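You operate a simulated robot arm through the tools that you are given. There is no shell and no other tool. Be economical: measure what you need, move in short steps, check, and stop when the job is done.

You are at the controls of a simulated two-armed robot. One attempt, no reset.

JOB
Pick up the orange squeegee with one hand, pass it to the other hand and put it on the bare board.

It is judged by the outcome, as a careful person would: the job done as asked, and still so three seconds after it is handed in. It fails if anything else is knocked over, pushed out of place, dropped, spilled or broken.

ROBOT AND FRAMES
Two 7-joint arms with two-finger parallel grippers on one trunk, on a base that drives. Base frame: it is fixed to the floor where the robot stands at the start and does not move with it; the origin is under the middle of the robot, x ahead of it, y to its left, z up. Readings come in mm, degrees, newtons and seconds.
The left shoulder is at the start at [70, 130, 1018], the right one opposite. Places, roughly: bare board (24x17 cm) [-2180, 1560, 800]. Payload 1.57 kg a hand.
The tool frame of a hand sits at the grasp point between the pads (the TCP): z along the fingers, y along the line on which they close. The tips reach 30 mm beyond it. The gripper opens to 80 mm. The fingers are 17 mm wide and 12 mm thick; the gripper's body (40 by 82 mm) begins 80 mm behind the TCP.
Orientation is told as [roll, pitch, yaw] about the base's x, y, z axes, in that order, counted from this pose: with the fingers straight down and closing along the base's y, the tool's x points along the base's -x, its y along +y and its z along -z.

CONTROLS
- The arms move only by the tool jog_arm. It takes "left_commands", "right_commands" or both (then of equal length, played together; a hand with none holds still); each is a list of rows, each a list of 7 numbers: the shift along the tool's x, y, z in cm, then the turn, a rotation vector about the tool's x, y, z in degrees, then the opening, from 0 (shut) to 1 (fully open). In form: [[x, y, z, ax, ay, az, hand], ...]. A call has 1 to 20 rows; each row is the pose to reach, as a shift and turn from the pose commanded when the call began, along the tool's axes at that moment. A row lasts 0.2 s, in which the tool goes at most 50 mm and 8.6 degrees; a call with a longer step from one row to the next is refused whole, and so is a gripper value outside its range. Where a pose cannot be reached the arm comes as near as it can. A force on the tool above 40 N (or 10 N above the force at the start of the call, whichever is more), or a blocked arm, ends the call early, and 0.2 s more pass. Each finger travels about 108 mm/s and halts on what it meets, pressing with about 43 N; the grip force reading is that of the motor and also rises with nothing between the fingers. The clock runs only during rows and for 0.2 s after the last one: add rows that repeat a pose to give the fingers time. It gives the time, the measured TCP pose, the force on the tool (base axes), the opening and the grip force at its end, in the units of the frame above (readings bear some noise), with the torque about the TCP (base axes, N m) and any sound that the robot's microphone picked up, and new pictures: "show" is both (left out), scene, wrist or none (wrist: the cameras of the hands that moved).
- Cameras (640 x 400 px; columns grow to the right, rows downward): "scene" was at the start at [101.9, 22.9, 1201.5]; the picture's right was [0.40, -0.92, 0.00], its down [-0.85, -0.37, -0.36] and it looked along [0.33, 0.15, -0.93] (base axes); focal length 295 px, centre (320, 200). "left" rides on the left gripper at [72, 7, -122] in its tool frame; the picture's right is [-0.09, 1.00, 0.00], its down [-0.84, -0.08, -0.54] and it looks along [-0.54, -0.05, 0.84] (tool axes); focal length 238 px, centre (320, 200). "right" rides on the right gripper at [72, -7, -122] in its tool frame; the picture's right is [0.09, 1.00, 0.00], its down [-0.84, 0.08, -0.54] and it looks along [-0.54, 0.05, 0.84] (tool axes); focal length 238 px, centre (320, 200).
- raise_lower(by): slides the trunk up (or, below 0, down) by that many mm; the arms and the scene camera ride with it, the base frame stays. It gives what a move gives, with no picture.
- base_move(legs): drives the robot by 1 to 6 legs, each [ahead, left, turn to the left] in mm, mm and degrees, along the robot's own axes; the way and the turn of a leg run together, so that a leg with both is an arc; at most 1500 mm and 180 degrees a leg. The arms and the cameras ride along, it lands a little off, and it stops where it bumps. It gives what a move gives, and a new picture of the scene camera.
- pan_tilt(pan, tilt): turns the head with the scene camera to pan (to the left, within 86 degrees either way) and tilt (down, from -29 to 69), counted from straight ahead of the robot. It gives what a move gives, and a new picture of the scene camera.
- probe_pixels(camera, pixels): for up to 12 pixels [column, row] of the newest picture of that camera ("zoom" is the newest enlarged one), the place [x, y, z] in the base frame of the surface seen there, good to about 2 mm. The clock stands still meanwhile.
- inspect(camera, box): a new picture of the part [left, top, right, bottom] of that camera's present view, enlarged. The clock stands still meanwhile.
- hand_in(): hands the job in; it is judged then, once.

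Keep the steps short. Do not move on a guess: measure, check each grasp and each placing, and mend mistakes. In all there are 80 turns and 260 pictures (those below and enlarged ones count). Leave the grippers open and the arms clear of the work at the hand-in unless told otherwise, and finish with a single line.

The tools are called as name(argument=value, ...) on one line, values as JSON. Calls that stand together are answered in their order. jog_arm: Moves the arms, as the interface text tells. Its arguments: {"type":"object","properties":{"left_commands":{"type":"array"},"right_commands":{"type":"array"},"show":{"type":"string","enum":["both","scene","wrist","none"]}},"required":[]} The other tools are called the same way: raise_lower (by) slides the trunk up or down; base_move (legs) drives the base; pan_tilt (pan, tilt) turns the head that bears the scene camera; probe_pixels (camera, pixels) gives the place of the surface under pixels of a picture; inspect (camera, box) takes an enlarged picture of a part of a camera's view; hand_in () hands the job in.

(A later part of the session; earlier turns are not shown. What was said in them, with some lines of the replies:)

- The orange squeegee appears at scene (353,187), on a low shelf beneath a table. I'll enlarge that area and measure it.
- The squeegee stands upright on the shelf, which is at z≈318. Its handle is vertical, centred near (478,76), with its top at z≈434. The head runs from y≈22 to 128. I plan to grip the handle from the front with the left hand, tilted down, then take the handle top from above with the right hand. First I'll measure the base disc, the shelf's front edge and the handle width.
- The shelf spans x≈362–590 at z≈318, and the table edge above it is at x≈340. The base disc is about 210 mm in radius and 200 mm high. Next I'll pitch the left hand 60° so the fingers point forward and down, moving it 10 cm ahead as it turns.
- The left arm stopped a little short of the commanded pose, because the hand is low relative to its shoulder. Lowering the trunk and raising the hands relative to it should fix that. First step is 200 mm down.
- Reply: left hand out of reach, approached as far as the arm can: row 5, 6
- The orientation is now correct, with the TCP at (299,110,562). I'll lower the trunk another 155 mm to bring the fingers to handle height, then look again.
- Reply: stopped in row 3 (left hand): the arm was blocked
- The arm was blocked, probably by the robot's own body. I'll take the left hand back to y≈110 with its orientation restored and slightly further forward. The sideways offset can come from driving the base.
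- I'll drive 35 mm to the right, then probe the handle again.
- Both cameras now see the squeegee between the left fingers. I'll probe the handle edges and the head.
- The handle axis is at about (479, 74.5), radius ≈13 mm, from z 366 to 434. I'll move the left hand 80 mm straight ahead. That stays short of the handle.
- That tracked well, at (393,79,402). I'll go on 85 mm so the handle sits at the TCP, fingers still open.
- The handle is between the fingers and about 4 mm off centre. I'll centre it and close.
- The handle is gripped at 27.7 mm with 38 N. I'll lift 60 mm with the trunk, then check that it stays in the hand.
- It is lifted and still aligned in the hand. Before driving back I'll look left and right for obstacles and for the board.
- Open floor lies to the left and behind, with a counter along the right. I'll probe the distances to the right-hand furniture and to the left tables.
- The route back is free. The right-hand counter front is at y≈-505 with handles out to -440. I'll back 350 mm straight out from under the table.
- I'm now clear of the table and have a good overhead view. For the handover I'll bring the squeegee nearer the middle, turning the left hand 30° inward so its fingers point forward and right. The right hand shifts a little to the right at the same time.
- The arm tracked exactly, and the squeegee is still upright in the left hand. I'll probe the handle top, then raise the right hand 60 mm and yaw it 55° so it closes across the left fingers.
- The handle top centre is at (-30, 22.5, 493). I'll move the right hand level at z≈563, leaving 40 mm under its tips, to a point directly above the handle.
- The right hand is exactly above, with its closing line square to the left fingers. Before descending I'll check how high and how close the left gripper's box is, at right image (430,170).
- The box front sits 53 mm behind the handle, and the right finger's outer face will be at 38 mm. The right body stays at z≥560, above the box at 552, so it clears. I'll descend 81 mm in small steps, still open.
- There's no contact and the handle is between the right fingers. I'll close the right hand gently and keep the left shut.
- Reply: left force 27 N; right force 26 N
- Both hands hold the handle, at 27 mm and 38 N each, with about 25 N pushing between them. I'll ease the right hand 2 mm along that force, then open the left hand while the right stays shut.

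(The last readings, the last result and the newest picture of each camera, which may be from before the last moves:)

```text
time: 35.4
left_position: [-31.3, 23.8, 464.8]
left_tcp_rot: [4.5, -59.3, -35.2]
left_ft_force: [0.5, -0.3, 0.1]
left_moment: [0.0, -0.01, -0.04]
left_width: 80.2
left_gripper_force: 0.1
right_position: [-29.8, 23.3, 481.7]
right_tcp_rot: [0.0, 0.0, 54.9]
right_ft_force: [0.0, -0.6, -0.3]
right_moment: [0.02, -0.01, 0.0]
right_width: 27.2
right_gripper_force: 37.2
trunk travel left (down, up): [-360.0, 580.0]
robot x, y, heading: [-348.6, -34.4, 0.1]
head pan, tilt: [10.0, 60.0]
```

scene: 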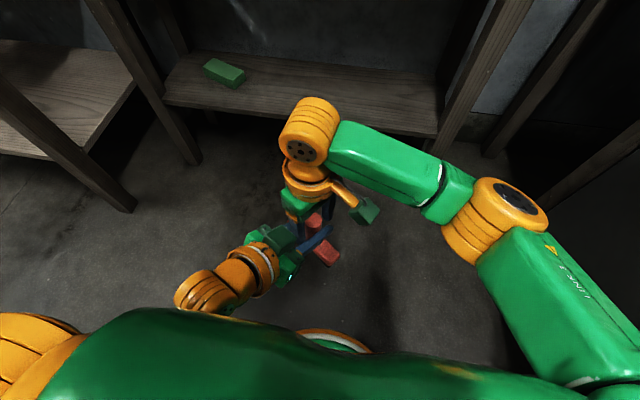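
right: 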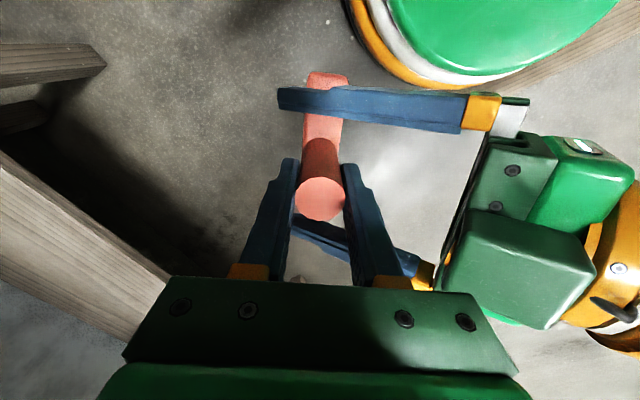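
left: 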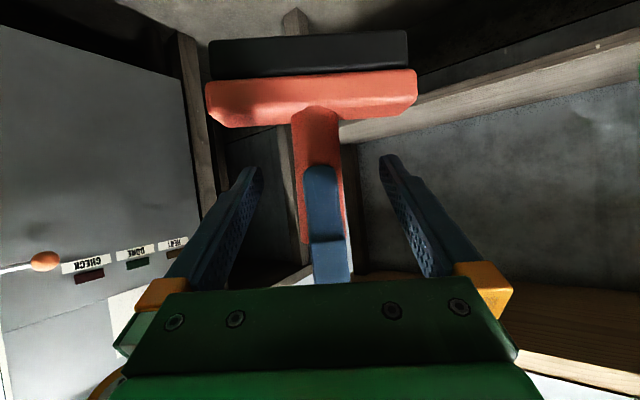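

The right hand now holds it alone at 37 N, and the left is fully open. The head would catch the left fingers if lifted, so I'll separate the hands horizontally along the left finger line: right 9 cm forward, left 4 cm back.

jog_arm(left_commands=[[0, 0, -1, 0, 0, 0, 1], [0, 0, -2, 0, 0, 0, 1], [0, 0, -3, 0, 0, 0, 1], [0, 0, -4, 0, 0, 0, 1], [0, 0, -4, 0, 0, 0, 1], [0, 0, -4, 0, 0, 0, 1]], right_commands=[[0, -1.8, 0, 0, 0, 0, 0], [0, -3.6, 0, 0, 0, 0, 0], [0, -5.4, 0, 0, 0, 0, 0], [0, -7.2, 0, 0, 0, 0, 0], [0, -9, 0, 0, 0, 0, 0], [0, -9, 0, 0, 0, 0, 0]], show="both")

```text
time: 36.8
left_position: [-48.5, 38.3, 460.4]
left_tcp_rot: [4.5, -59.4, -35.1]
left_ft_force: [-0.9, 0.4, -0.6]
left_moment: [0.04, -0.02, 0.0]
left_width: 80.0
left_gripper_force: 0.3
left hand out of reach, approached as far as the arm can: row 1, 2, 3, 4, 5, 6
right_position: [43.3, -28.6, 482.6]
right_tcp_rot: [0.0, 0.0, 54.9]
right_ft_force: [-1.3, 0.2, 0.3]
right_moment: [-0.03, -0.01, 0.0]
right_width: 27.1
right_gripper_force: 37.9
trunk travel left (down, up): [-360.0, 580.0]
robot x, y, heading: [-349.2, -34.5, -0.2]
head pan, tilt: [10.0, 60.0]
```

scene: 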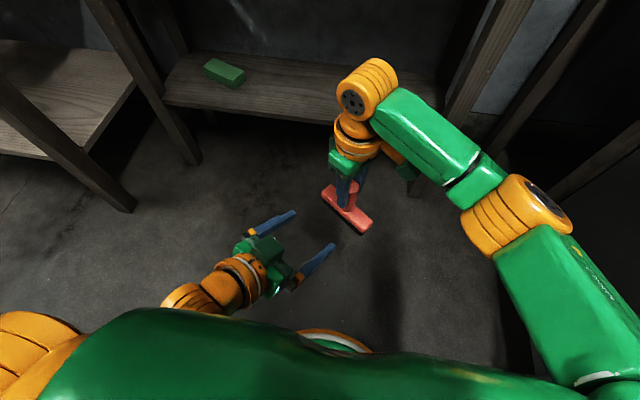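
right: 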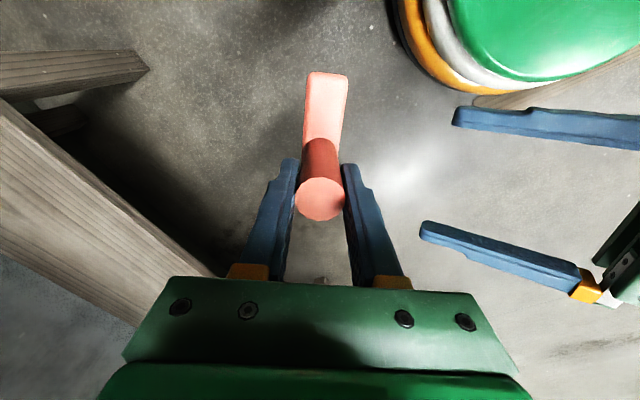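
left: 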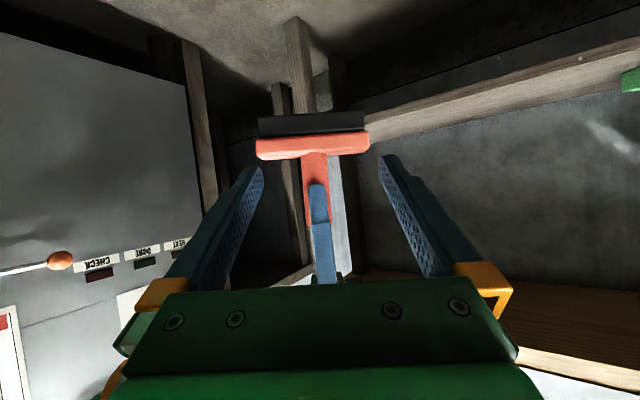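

The hands are clear of each other and the squeegee is upright in the right hand. I'll tuck the left hand back to its own side, unyawed and outward.

jog_arm(left_commands=[[0.3, 1.15, -0.4, -4.3, 0.2, -2.55, 1], [0.6, 2.3, -0.8, -8.6, 0.4, -5.1, 1], [0.9, 3.45, -1.2, -12.9, 0.6, -7.65, 1], [1.2, 4.6, -1.65, -17.2, 0.8, -10.2, 1], [1.5, 5.75, -2.05, -21.5, 1.0, -12.75, 1], [1.78, 6.9, -2.46, -25.8, 1.2, -15.3, 1], [1.78, 6.9, -2.46, -25.8, 1.2, -15.3, 1]], show="none")

raise_lower(by=400)

pan_tilt(pan=86, tilt=25)

```text
time: 38.4
left_position: [-37.4, 111.4, 457.4]
left_tcp_rot: [4.4, -59.3, -5.0]
left_ft_force: [0.6, -0.1, -0.7]
left_moment: [0.0, -0.01, 0.01]
left_width: 80.0
left_gripper_force: 0.1
left hand out of reach, approached as far as the arm can: row 2, 3, 4, 5, 6
right_position: [42.8, -28.8, 482.7]
right_tcp_rot: [0.1, 0.0, 54.8]
right_ft_force: [0.5, -0.2, 0.6]
right_moment: [0.0, 0.0, 0.01]
right_width: 27.2
right_gripper_force: 37.3
trunk travel left (down, up): [-360.0, 580.0]
robot x, y, heading: [-350.3, -34.2, -0.1]
head pan, tilt: [10.0, 60.0]
```

```text
time: 42.2
left_position: [-36.7, 112.4, 857.9]
left_tcp_rot: [4.5, -59.2, -5.0]
left_ft_force: [-0.3, -0.2, -1.2]
left_moment: [0.01, -0.01, 0.03]
left_width: 80.0
left_gripper_force: 0.0
right_position: [42.8, -27.7, 881.3]
right_tcp_rot: [0.0, 0.0, 54.9]
right_ft_force: [0.7, -0.2, -1.1]
right_moment: [0.01, -0.03, 0.02]
right_width: 27.2
right_gripper_force: 37.5
trunk travel left (down, up): [-760.0, 180.0]
robot x, y, heading: [-347.6, -35.1, -0.1]
head pan, tilt: [10.0, 60.0]
```

```text
time: 43.7
left_position: [-37.4, 111.4, 857.8]
left_tcp_rot: [4.5, -59.3, -5.1]
left_ft_force: [-0.1, -0.2, 0.6]
left_moment: [-0.01, 0.0, 0.0]
left_width: 79.8
left_gripper_force: 0.0
right_position: [43.2, -27.9, 882.4]
right_tcp_rot: [0.0, -0.1, 54.9]
right_ft_force: [-0.5, -0.7, -0.7]
right_moment: [0.0, 0.01, 0.01]
right_width: 27.4
right_gripper_force: 38.1
trunk travel left (down, up): [-760.0, 180.0]
robot x, y, heading: [-348.7, -35.5, -0.2]
head pan, tilt: [85.9, 25.0]
```

scene: 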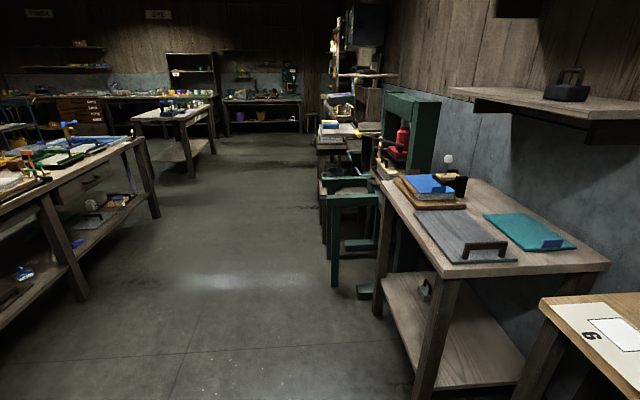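

The board should be on the cluttered table whose front edge is at x≈-1657. I'll move away from the right-hand counter first, then turn left 90° to look.

base_move(legs=[[-100, 400, 0], [0, 0, 90]])

pan_tilt(pan=55, tilt=20)

```text
time: 50.1
left_position: [-593.4, 677.9, 857.4]
left_tcp_rot: [4.6, -59.3, 84.8]
left_ft_force: [0.1, 0.0, -0.2]
left_moment: [0.0, 0.01, 0.01]
left_width: 80.1
left_gripper_force: 0.0
right_position: [-454.5, 758.4, 881.9]
right_tcp_rot: [0.0, 0.0, 144.8]
right_ft_force: [-0.1, -0.6, -1.1]
right_moment: [-0.05, 0.01, 0.01]
right_width: 27.2
right_gripper_force: 37.7
trunk travel left (down, up): [-760.0, 180.0]
robot x, y, heading: [-446.5, 366.9, 89.6]
head pan, tilt: [85.9, 25.0]
```

scene: 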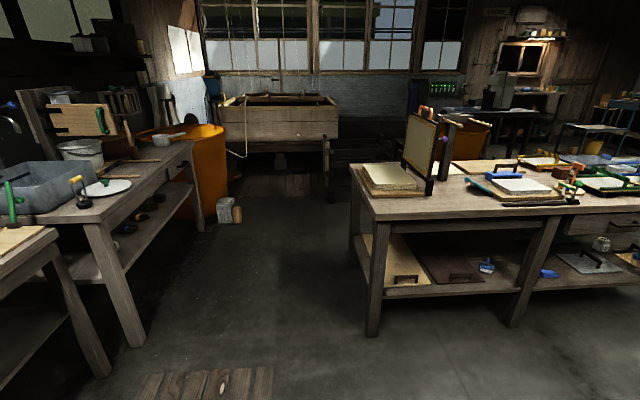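

```text
time: 51.0
left_position: [-593.4, 678.3, 858.0]
left_tcp_rot: [4.6, -59.3, 84.9]
left_ft_force: [-0.4, 0.5, 0.4]
left_moment: [0.0, 0.03, 0.0]
left_width: 80.0
left_gripper_force: 0.0
right_position: [-453.1, 758.5, 881.9]
right_tcp_rot: [0.0, 0.0, 144.8]
right_ft_force: [-0.9, 0.3, -1.4]
right_moment: [0.0, -0.01, 0.0]
right_width: 27.1
right_gripper_force: 37.7
trunk travel left (down, up): [-760.0, 180.0]
robot x, y, heading: [-446.1, 367.5, 89.9]
head pan, tilt: [55.0, 20.0]
```

scene: 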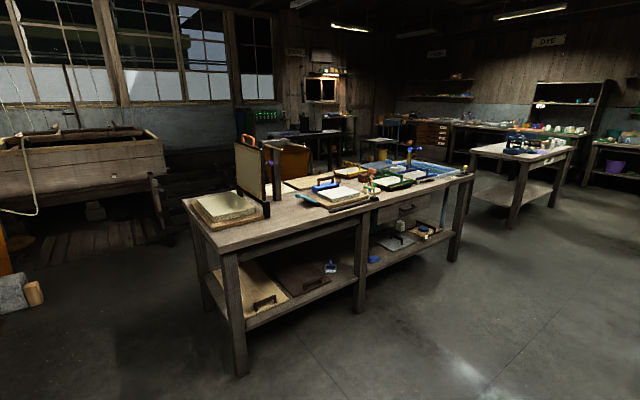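

The table is in view. I'll enlarge it and find the surface nearest (-2180,1560,800).

inspect(camera="scene", box=[170, 130, 490, 330])

probe_pixels(camera="scene", pixels=[[226, 205], [305, 183], [345, 193], [290, 225], [225, 250], [190, 200], [470, 178], [250, 180], [355, 172], [375, 200], [240, 365]])

```text
2.00 times, centred on (330, 230) of scene
```

zoom: 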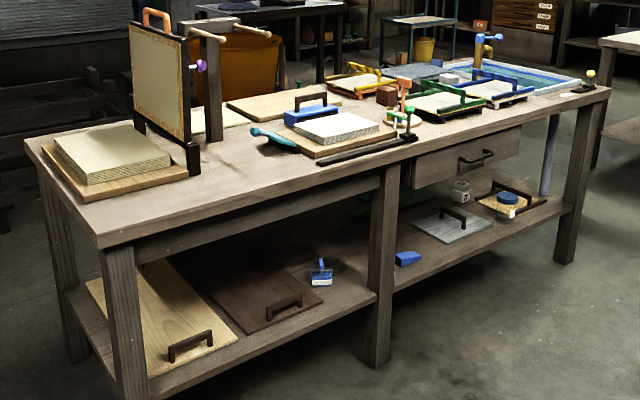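

```text
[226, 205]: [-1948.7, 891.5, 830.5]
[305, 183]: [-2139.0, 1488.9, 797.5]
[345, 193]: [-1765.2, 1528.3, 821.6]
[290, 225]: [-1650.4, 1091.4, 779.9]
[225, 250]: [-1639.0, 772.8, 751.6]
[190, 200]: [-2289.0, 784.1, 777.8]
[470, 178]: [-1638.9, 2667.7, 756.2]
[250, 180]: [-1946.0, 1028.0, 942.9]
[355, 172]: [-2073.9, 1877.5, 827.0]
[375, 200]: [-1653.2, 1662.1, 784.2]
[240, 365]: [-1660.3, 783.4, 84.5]
```

The bare board is on the far half of the table, at zoom (285,100), so I must approach from the far side (x<-2300). I'll probe what's over there.

probe_pixels(camera="scene", pixels=[[300, 160], [80, 170], [160, 170], [155, 215], [10, 290], [90, 235], [100, 260], [140, 245], [320, 140], [270, 125], [170, 290], [60, 330]])

pan_tilt(pan=75, tilt=30)

```text
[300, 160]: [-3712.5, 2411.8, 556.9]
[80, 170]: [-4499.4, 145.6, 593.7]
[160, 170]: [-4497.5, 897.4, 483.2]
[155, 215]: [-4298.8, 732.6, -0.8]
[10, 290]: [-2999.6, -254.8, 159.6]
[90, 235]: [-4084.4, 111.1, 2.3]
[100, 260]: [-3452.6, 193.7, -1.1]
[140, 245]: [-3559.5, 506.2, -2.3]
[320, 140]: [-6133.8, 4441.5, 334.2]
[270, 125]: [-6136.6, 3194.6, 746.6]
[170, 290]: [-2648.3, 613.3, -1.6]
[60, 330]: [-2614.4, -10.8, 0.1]
```

```text
time: 51.9
left_position: [-593.4, 679.5, 857.4]
left_tcp_rot: [4.5, -59.3, 84.7]
left_ft_force: [-0.9, -0.5, 0.0]
left_moment: [0.01, 0.02, -0.03]
left_width: 79.7
left_gripper_force: 0.1
right_position: [-454.0, 757.5, 881.6]
right_tcp_rot: [-0.1, 0.0, 144.8]
right_ft_force: [0.4, 0.1, -0.5]
right_moment: [0.02, 0.03, -0.05]
right_width: 27.6
right_gripper_force: 38.2
trunk travel left (down, up): [-760.0, 180.0]
robot x, y, heading: [-447.0, 367.6, 89.9]
head pan, tilt: [75.0, 30.0]
```

scene: 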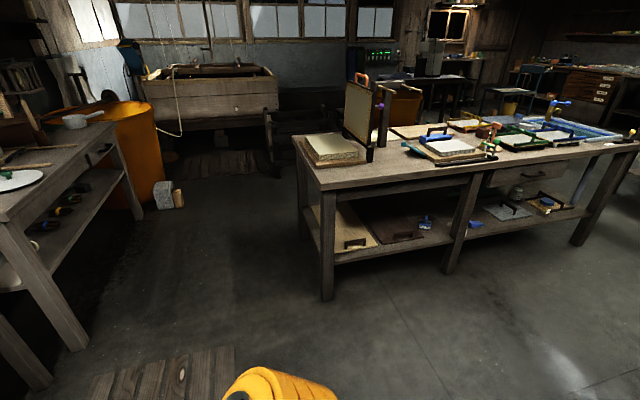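

The far side is open floor. I'll measure the corridor between the left counter and the table end, and the wooden grate on the floor.

probe_pixels(camera="scene", pixels=[[85, 345], [30, 220], [130, 200], [178, 195], [165, 205], [180, 360], [225, 350], [230, 390], [45, 385], [328, 295], [300, 235], [215, 165]])

```text
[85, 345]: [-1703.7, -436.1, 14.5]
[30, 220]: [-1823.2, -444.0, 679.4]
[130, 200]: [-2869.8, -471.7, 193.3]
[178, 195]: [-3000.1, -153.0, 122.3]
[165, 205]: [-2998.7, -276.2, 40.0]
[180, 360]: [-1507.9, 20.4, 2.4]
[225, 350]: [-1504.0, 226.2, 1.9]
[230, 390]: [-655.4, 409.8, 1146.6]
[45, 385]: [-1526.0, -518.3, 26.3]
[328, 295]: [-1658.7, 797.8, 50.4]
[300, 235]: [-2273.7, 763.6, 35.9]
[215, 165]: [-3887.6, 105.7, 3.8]
```

The corridor is about 1200 mm wide, from y -440 to 760, and the grate is nearly flush with the floor. I'll turn left to face -x, drive 2.4 m past the table end at y≈300, then turn back to face +y.

base_move(legs=[[0, 0, 90], [1200, 35, 0], [1200, 35, 0], [0, 0, -90]])

```text
time: 71.3
left_position: [-2988.3, 611.6, 857.0]
left_tcp_rot: [4.5, -59.3, 84.5]
left_ft_force: [0.5, 0.5, -0.3]
left_moment: [0.01, -0.01, -0.02]
left_width: 80.2
left_gripper_force: 0.1
right_position: [-2848.8, 691.3, 882.2]
right_tcp_rot: [0.1, 0.0, 144.5]
right_ft_force: [0.4, 0.7, -0.9]
right_moment: [-0.01, -0.02, -0.02]
right_width: 27.2
right_gripper_force: 38.1
trunk travel left (down, up): [-760.0, 180.0]
robot x, y, heading: [-2846.3, 298.7, 89.5]
head pan, tilt: [75.0, 30.0]
```

scene: 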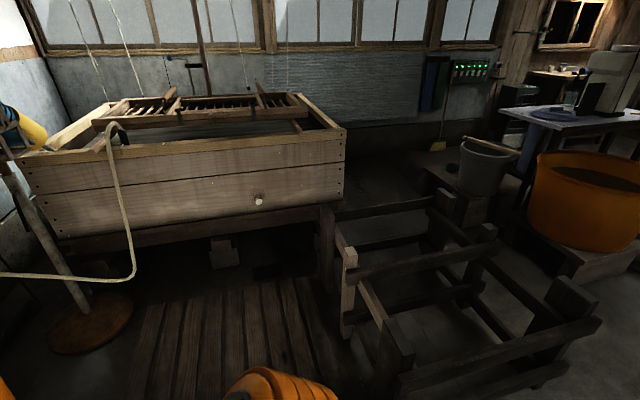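

Arrived at (-2846, 299) facing +y. There is a dark frame to the left. I'll look ahead and measure before driving on.

probe_pixels(camera="scene", pixels=[[350, 260], [400, 360], [570, 300], [590, 325], [500, 375], [620, 260], [560, 165], [440, 195]])

pan_tilt(pan=0, tilt=35)

```text
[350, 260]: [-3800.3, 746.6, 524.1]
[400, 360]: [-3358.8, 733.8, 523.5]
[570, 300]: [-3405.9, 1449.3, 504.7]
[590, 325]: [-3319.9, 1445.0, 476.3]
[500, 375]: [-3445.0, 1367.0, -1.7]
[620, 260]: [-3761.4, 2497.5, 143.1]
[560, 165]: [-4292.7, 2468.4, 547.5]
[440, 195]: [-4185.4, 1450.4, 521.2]
```

```text
time: 72.8
left_position: [-2989.2, 612.1, 857.1]
left_tcp_rot: [4.5, -59.3, 84.5]
left_ft_force: [-0.1, 0.4, 0.0]
left_moment: [-0.01, -0.02, 0.0]
left_width: 79.8
left_gripper_force: 0.1
right_position: [-2848.2, 690.5, 882.1]
right_tcp_rot: [0.0, 0.0, 144.6]
right_ft_force: [-0.3, 0.1, -1.0]
right_moment: [-0.01, -0.02, 0.02]
right_width: 27.1
right_gripper_force: 37.9
trunk travel left (down, up): [-760.0, 180.0]
robot x, y, heading: [-2845.3, 299.1, 89.8]
head pan, tilt: [0.0, 35.0]
```

scene: 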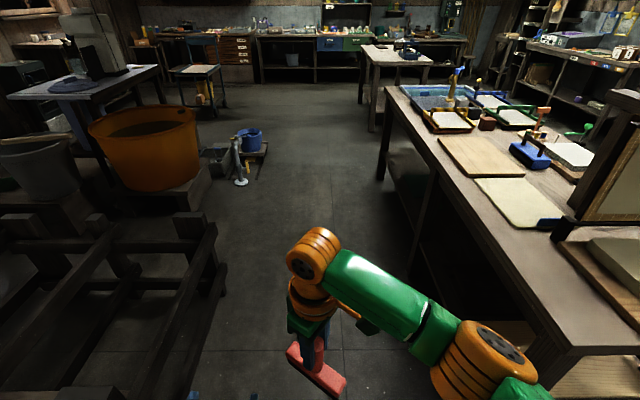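

The aisle is clear, about 1 m wide, between the frame at x≈-3310 and the table edge at x≈-2290. The bare board is at scene (490,155). I'll probe it and then drive ahead 1200 mm.

probe_pixels(camera="scene", pixels=[[442, 138], [500, 137], [525, 175], [468, 177], [485, 155], [475, 180], [560, 225], [520, 200], [415, 150], [530, 150]])

base_move(legs=[[1200, 0, 0]])

```text
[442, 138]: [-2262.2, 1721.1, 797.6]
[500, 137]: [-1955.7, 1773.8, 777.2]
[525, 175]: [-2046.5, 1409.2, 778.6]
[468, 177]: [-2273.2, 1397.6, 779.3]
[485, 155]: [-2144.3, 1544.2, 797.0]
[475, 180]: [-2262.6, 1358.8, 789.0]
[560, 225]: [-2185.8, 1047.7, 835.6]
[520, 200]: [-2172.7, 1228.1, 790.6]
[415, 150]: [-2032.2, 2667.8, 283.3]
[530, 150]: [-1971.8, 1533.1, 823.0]
```

```text
time: 78.8
left_position: [-2974.1, 1806.7, 858.2]
left_tcp_rot: [4.6, -59.2, 84.3]
left_ft_force: [0.3, -0.7, -1.3]
left_moment: [-0.03, -0.01, 0.02]
left_width: 79.9
left_gripper_force: 0.1
right_position: [-2833.6, 1885.4, 883.0]
right_tcp_rot: [-0.1, 0.0, 144.4]
right_ft_force: [-0.8, -0.4, -1.4]
right_moment: [0.0, 0.01, 0.0]
right_width: 26.9
right_gripper_force: 38.2
trunk travel left (down, up): [-760.0, 180.0]
robot x, y, heading: [-2831.9, 1489.3, 89.1]
head pan, tilt: [0.0, 35.0]
```

scene: 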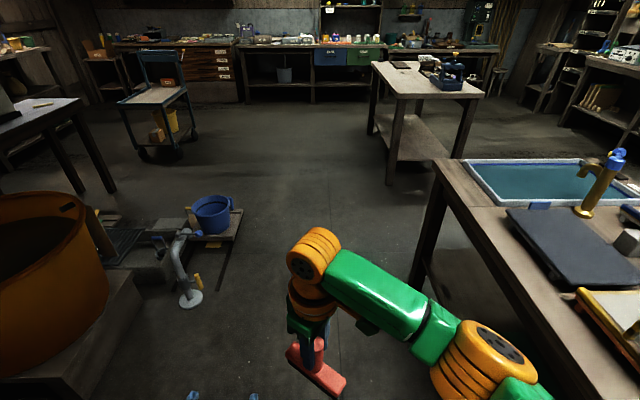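

The squeegee's bottom is level with the table surface, so I'll raise the trunk 100 mm. Then I'll turn right to face the table, still at a distance, and look at the board.

raise_lower(by=100)

base_move(legs=[[65, 0, 0], [0, 0, -89]])

pan_tilt(pan=0, tilt=45)

```text
time: 80.2
left_position: [-2976.9, 1806.6, 956.5]
left_tcp_rot: [4.6, -59.2, 84.3]
left_ft_force: [-0.3, -0.2, 0.0]
left_moment: [0.0, 0.01, -0.04]
left_width: 79.9
left_gripper_force: 0.1
right_position: [-2834.3, 1885.2, 982.6]
right_tcp_rot: [0.0, -0.1, 144.3]
right_ft_force: [-0.1, 0.9, -1.1]
right_moment: [0.0, 0.03, -0.01]
right_width: 27.3
right_gripper_force: 37.5
trunk travel left (down, up): [-860.0, 80.0]
robot x, y, heading: [-2827.6, 1493.8, 89.4]
head pan, tilt: [0.0, 35.0]
```

```text
time: 84.9
left_position: [-2520.2, 1708.8, 957.9]
left_tcp_rot: [4.5, -59.3, -4.0]
left_ft_force: [-0.1, -1.1, -1.5]
left_moment: [0.01, 0.01, -0.02]
left_width: 80.1
left_gripper_force: 0.1
right_position: [-2439.5, 1570.3, 981.2]
right_tcp_rot: [0.0, 0.0, 55.9]
right_ft_force: [0.7, -0.2, -0.5]
right_moment: [-0.03, 0.0, 0.0]
right_width: 26.8
right_gripper_force: 37.9
trunk travel left (down, up): [-860.0, 80.0]
robot x, y, heading: [-2831.3, 1556.4, 1.0]
head pan, tilt: [0.0, 35.0]
```

scene: 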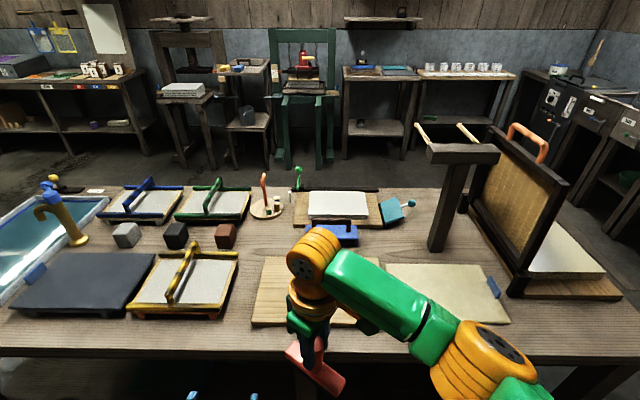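

```text
time: 85.6
left_position: [-2520.2, 1707.6, 957.3]
left_tcp_rot: [4.5, -59.2, -4.1]
left_ft_force: [0.3, 0.1, 0.3]
left_moment: [0.04, -0.04, 0.0]
left_width: 79.8
left_gripper_force: 0.0
right_position: [-2439.0, 1570.4, 981.7]
right_tcp_rot: [0.0, 0.0, 56.0]
right_ft_force: [0.1, 0.5, -1.4]
right_moment: [0.0, 0.03, -0.02]
right_width: 27.0
right_gripper_force: 38.1
trunk travel left (down, up): [-860.0, 80.0]
robot x, y, heading: [-2830.0, 1555.3, 0.7]
head pan, tilt: [0.0, 45.0]
```

scene: 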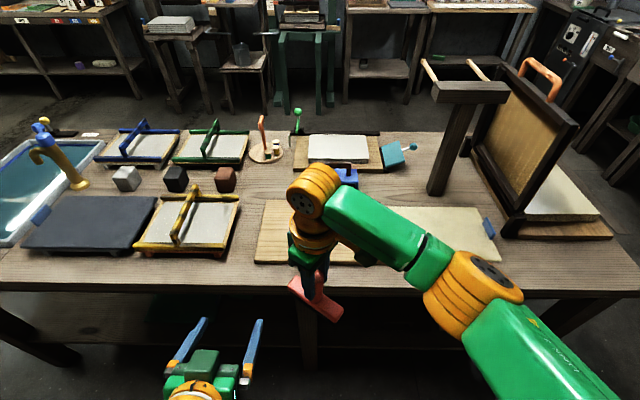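

The board is in view, partly behind the right arm at scene (265–355, 200–265). I'll probe its corners, the tall post on the right, my elbow and the yellow frame on the left for clearance.

probe_pixels(camera="scene", pixels=[[267, 203], [256, 261], [350, 263], [272, 230], [388, 240], [440, 170], [435, 85], [485, 70], [480, 270], [430, 250], [190, 195], [245, 225]])

```text
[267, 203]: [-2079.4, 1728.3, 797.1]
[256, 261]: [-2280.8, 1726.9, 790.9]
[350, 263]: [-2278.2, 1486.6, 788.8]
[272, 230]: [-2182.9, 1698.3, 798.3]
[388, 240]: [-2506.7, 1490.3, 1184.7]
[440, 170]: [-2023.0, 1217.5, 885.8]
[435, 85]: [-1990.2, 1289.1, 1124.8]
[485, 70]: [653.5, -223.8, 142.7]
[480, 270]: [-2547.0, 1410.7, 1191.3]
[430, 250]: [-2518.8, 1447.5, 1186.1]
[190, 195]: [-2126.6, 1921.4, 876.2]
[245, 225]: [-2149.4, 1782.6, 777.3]
```

The board measures x -2281 to about -2080 and y 1487 to 1727, with its top at z≈798. Its centre is about (-2185, 1605). Clearances are fine: the post is beyond x -2050, and the left hand is at z≥930 over a handle at ~876. I'll drive ahead 254 mm and left 32 mm, which puts the squeegee's bottom about 80 mm above the board.

base_move(legs=[[254, 32, 0]])

inspect(camera="right", box=[0, 0, 640, 400])

```text
time: 87.5
left_position: [-2270.9, 1745.6, 958.2]
left_tcp_rot: [4.5, -59.4, -4.1]
left_ft_force: [-0.4, 0.0, -0.5]
left_moment: [0.02, 0.03, 0.01]
left_width: 79.9
left_gripper_force: 0.1
right_position: [-2187.6, 1605.6, 982.2]
right_tcp_rot: [0.0, -0.1, 56.0]
right_ft_force: [-0.9, 0.5, -1.6]
right_moment: [0.0, -0.02, -0.02]
right_width: 27.1
right_gripper_force: 37.9
trunk travel left (down, up): [-860.0, 80.0]
robot x, y, heading: [-2576.9, 1592.3, 0.7]
head pan, tilt: [0.0, 45.0]
```

scene: 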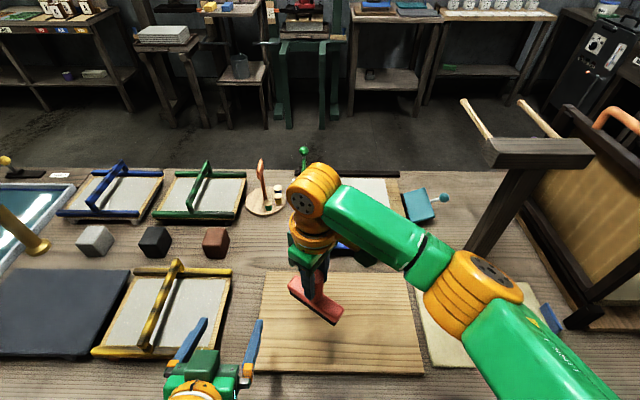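

```text
1.00 times, centred on (320, 200) of right (not enlarged: the box is as wide or as high as the picture)
```

zoom: 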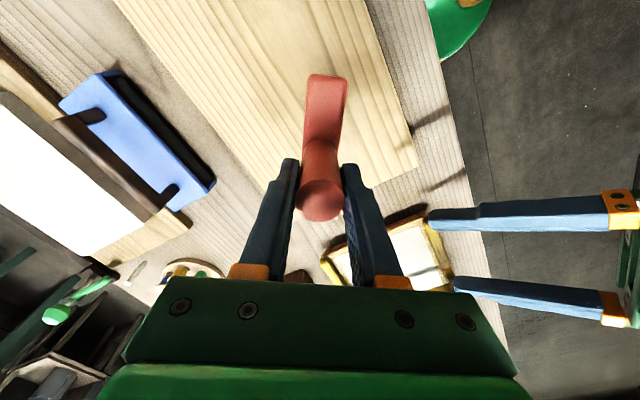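

The whole board shows now, at scene (255–425, 270–375). I'll probe its corners to find the true centre.

probe_pixels(camera="scene", pixels=[[265, 276], [404, 277], [420, 368], [258, 366], [340, 350], [400, 320], [290, 290]])

probe_pixels(camera="right", pixels=[[410, 165], [320, 200], [325, 85], [210, 190]])

```text
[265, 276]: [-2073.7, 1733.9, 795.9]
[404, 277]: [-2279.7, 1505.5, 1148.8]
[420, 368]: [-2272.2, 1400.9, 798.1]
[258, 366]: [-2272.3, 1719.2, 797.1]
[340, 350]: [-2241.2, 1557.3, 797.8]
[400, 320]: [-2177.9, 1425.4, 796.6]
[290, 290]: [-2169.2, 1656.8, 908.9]
```

```text
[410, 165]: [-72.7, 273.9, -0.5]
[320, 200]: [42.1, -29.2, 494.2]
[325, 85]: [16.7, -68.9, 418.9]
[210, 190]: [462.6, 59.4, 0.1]
```

The board actually spans y 1400–1730 and x -2275 to -2074, so its centre is (-2178,1563). I'll shift the right hand there by arm and descend 65 mm.

jog_arm(right_commands=[[1.5, -1.4, 0, 0, 0, 0, 0], [2.9, -2.8, 0, 0, 0, 0, 0], [2.9, -2.8, 2, 0, 0, 0, 0], [2.9, -2.8, 4, 0, 0, 0, 0], [2.9, -2.8, 5.5, 0, 0, 0, 0], [2.9, -2.8, 6.5, 0, 0, 0, 0], [2.9, -2.8, 6.5, 0, 0, 0, 0]], show="both")

```text
time: 89.1
left_position: [-2270.1, 1745.3, 957.6]
left_tcp_rot: [4.5, -59.3, -3.9]
left_ft_force: [-0.7, 0.0, 0.3]
left_moment: [-0.01, -0.02, -0.01]
left_width: 80.2
left_gripper_force: 0.0
right_position: [-2180.4, 1567.6, 916.4]
right_tcp_rot: [0.0, 0.0, 56.0]
right_ft_force: [0.8, -0.4, -1.1]
right_moment: [-0.03, 0.02, 0.0]
right_width: 27.1
right_gripper_force: 37.7
trunk travel left (down, up): [-860.0, 80.0]
robot x, y, heading: [-2579.7, 1595.1, 1.0]
head pan, tilt: [0.0, 45.0]
```

scene: 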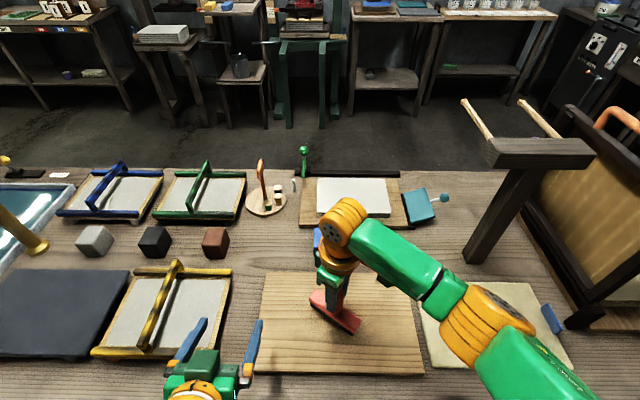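
right: 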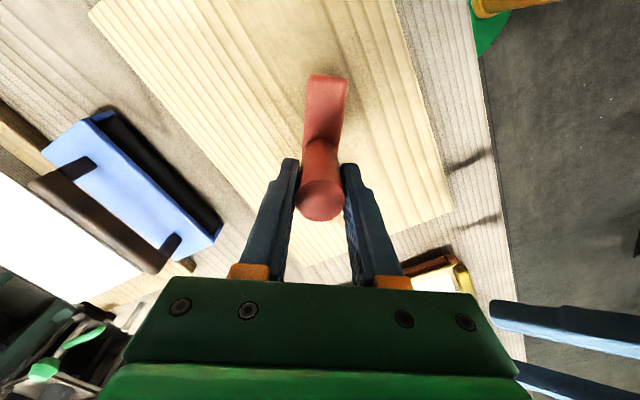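

The squeegee is over the middle of the board with about 14 mm left. I'll lower it in small steps and watch the force.

jog_arm(right_commands=[[0, 0, 0.6, 0, 0, 0, 0], [0, 0, 1.0, 0, 0, 0, 0], [0, 0, 1.2, 0, 0, 0, 0], [0, 0, 1.35, 0, 0, 0, 0], [0, 0, 1.35, 0, 0, 0, 0]], show="scene")

```text
time: 90.3
left_position: [-2269.6, 1744.4, 957.7]
left_tcp_rot: [4.4, -59.4, -4.1]
left_ft_force: [0.1, -0.6, -0.1]
left_moment: [0.0, 0.01, -0.03]
left_width: 80.1
left_gripper_force: 0.0
right_position: [-2180.9, 1566.2, 904.5]
right_tcp_rot: [0.0, 0.1, 56.0]
right_ft_force: [3.2, -1.2, 8.1]
right_moment: [-0.42, 0.03, 0.13]
right_width: 27.1
right_gripper_force: 37.9
trunk travel left (down, up): [-860.0, 80.0]
robot x, y, heading: [-2578.0, 1590.8, 1.1]
head pan, tilt: [0.0, 45.0]
```

scene: 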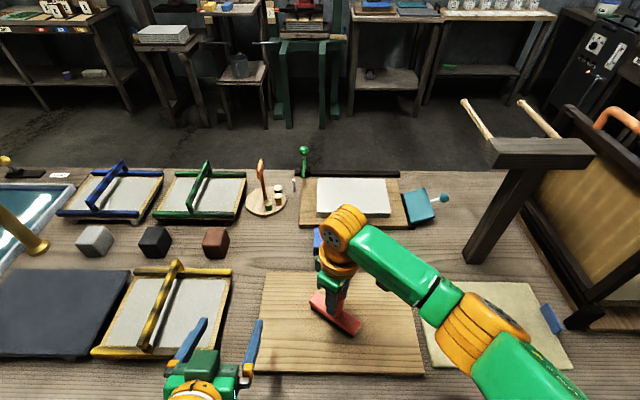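

It's in contact, with about 10 N of support at TCP z 904.5, as predicted. I'll open the right hand slowly without moving it.

jog_arm(right_commands=[[0, 0, 0, 0, 0, 0, 0.3], [0, 0, 0, 0, 0, 0, 0.38], [0, 0, 0, 0, 0, 0, 0.46], [0, 0, 0, 0, 0, 0, 0.55], [0, 0, 0, 0, 0, 0, 0.65], [0, 0, 0, 0, 0, 0, 0.65]], show="wrist")

```text
time: 91.7
left_position: [-2269.6, 1744.8, 956.9]
left_tcp_rot: [4.5, -59.3, -4.0]
left_ft_force: [-0.5, -0.7, 0.2]
left_moment: [-0.02, 0.03, 0.01]
left_width: 80.0
left_gripper_force: 0.0
right_position: [-2178.3, 1566.5, 902.9]
right_tcp_rot: [0.1, 0.0, 56.0]
right_ft_force: [-0.6, 0.5, 0.5]
right_moment: [-0.02, 0.0, 0.02]
right_width: 52.0
right_gripper_force: 0.1
trunk travel left (down, up): [-860.0, 80.0]
robot x, y, heading: [-2580.7, 1589.1, 1.1]
head pan, tilt: [0.0, 45.0]
```

right: 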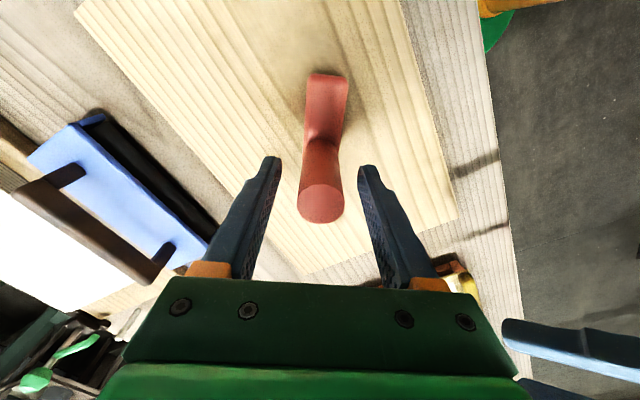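

The squeegee stands by itself between the open fingers. I'll lift the right hand straight up 11 cm.

jog_arm(right_commands=[[0, 0, -1, 0, 0, 0, 0.65], [0, 0, -2.5, 0, 0, 0, 0.65], [0, 0, -4, 0, 0, 0, 0.65], [0, 0, -6, 0, 0, 0, 0.7], [0, 0, -8, 0, 0, 0, 0.8], [0, 0, -9.5, 0, 0, 0, 1], [0, 0, -11, 0, 0, 0, 1], [0, 0, -11, 0, 0, 0, 1]], show="both")

```text
time: 93.5
left_position: [-2269.5, 1744.6, 958.5]
left_tcp_rot: [4.5, -59.4, -4.1]
left_ft_force: [0.7, 0.0, 0.4]
left_moment: [-0.01, 0.0, 0.02]
left_width: 80.1
left_gripper_force: 0.0
right_position: [-2179.5, 1566.4, 1012.8]
right_tcp_rot: [0.0, 0.1, 56.0]
right_ft_force: [0.6, 0.7, 0.3]
right_moment: [0.02, 0.0, 0.0]
right_width: 80.0
right_gripper_force: 0.1
trunk travel left (down, up): [-860.0, 80.0]
robot x, y, heading: [-2576.7, 1596.3, 1.0]
head pan, tilt: [0.0, 45.0]
```

scene: 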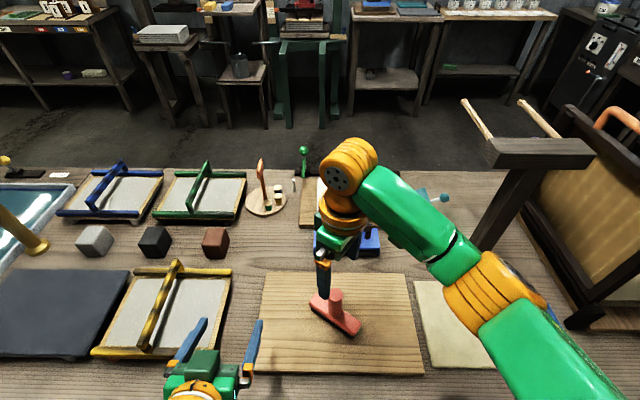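
right: 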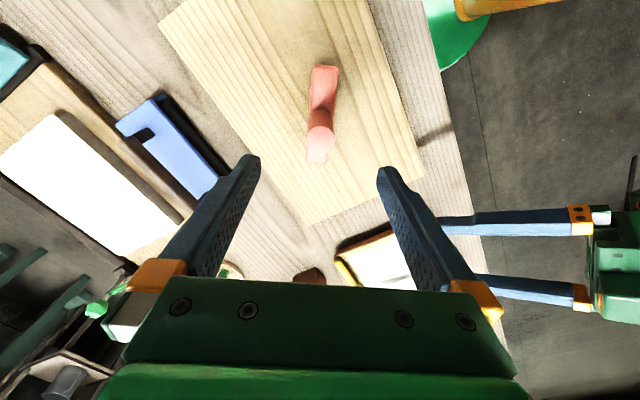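

The squeegee stands upright in the middle of the board, and the tips are 68 mm above it. I'll back the base 300 mm away and check once more.

base_move(legs=[[-300, 0, 0]])

inspect(camera="scene", box=[200, 150, 440, 300])

```text
time: 95.5
left_position: [-2565.9, 1738.5, 956.8]
left_tcp_rot: [4.6, -59.2, -4.0]
left_ft_force: [0.3, -0.2, -0.3]
left_moment: [-0.04, -0.02, -0.02]
left_width: 80.0
left_gripper_force: 0.0
right_position: [-2477.3, 1561.4, 1013.9]
right_tcp_rot: [0.1, 0.1, 55.9]
right_ft_force: [0.2, -0.3, 0.5]
right_moment: [-0.02, 0.07, 0.02]
right_width: 79.9
right_gripper_force: 0.0
trunk travel left (down, up): [-860.0, 80.0]
robot x, y, heading: [-2877.0, 1590.0, 0.7]
head pan, tilt: [0.0, 45.0]
```

scene: 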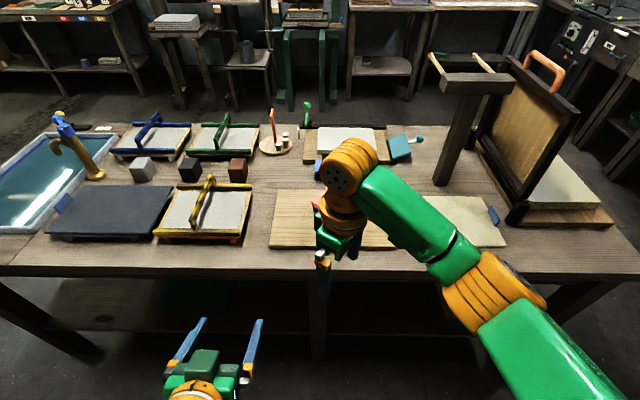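

```text
2.67 times, centred on (320, 225) of scene
```

zoom: 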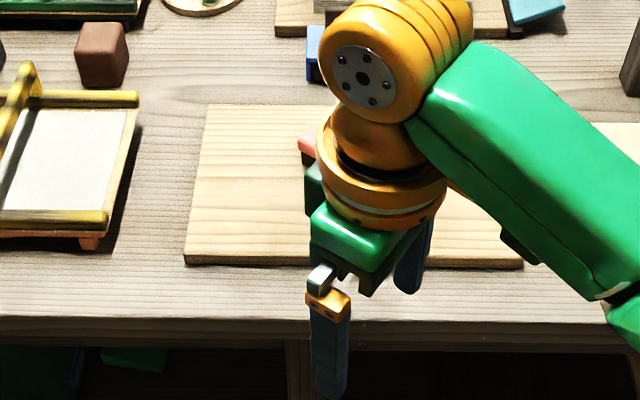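

The arm now hides the squeegee. I'll sidestep left 180 mm in the free aisle to confirm it.

base_move(legs=[[0, 180, 0]])

inspect(camera="scene", box=[240, 130, 560, 330])

```text
time: 97.0
left_position: [-2571.3, 1916.8, 958.1]
left_tcp_rot: [4.8, -59.3, -4.2]
left_ft_force: [0.0, 0.4, -0.1]
left_moment: [0.01, 0.02, 0.01]
left_width: 80.0
left_gripper_force: 0.0
right_position: [-2481.2, 1739.0, 1012.6]
right_tcp_rot: [0.0, -0.1, 56.0]
right_ft_force: [-0.5, 0.1, -1.0]
right_moment: [0.03, 0.02, 0.01]
right_width: 80.1
right_gripper_force: 0.1
trunk travel left (down, up): [-860.0, 80.0]
robot x, y, heading: [-2881.0, 1770.2, 0.8]
head pan, tilt: [0.0, 45.0]
```

scene: 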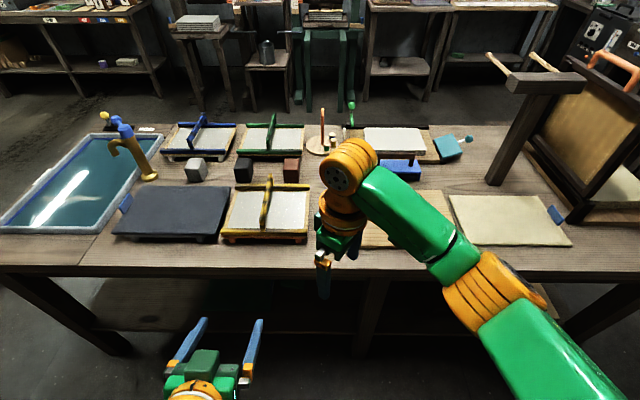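

```text
2.00 times, centred on (400, 230) of scene
```

zoom: 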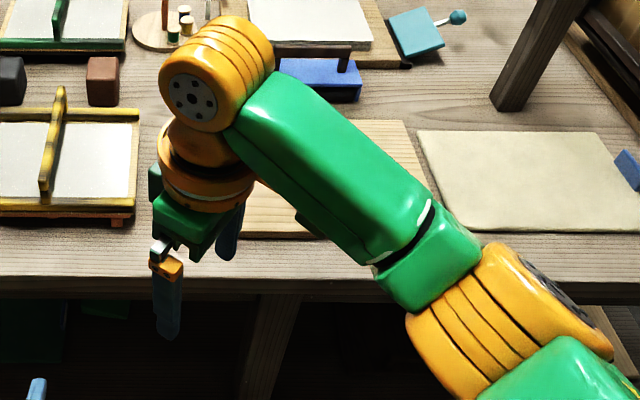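

Still hidden behind the forearm. I'll sidestep right so the board shows to the left of the arm.

base_move(legs=[[0, -330, 0]])

inspect(camera="scene", box=[140, 130, 380, 280])

```text
time: 99.2
left_position: [-2565.9, 1591.5, 956.4]
left_tcp_rot: [4.4, -59.3, -3.6]
left_ft_force: [0.5, -0.1, -0.1]
left_moment: [0.0, 0.01, 0.01]
left_width: 80.0
left_gripper_force: 0.1
right_position: [-2474.9, 1415.2, 1013.4]
right_tcp_rot: [-0.1, 0.0, 56.3]
right_ft_force: [-1.2, 0.4, -0.1]
right_moment: [-0.03, 0.02, -0.02]
right_width: 79.8
right_gripper_force: 0.0
trunk travel left (down, up): [-860.0, 80.0]
robot x, y, heading: [-2876.7, 1436.9, 1.0]
head pan, tilt: [0.0, 45.0]
```

scene: 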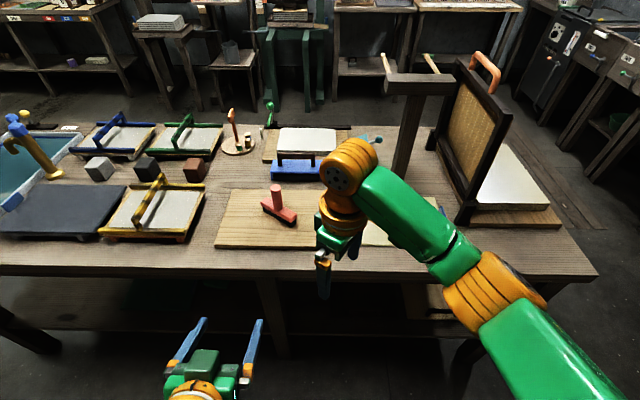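

```text
2.67 times, centred on (260, 205) of scene
```

zoom: 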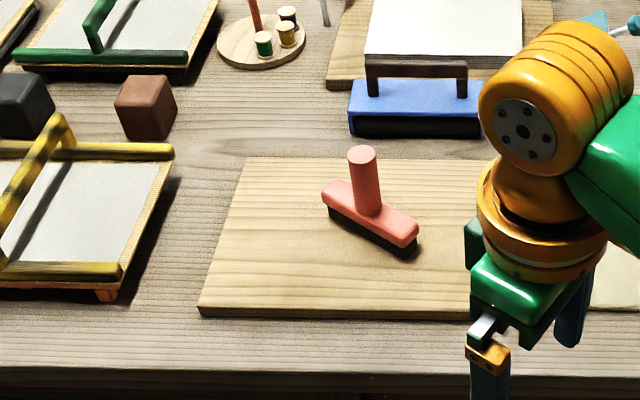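

The squeegee stands upright on the bare board, both hands are open and clear, and nothing else has moved. I'm handing it in.

hand_in()

```text
The job is handed in.
```

The orange squeegee was picked up with the left hand, passed to the right hand, and is now standing upright on the bare board, with both grippers open and clear.
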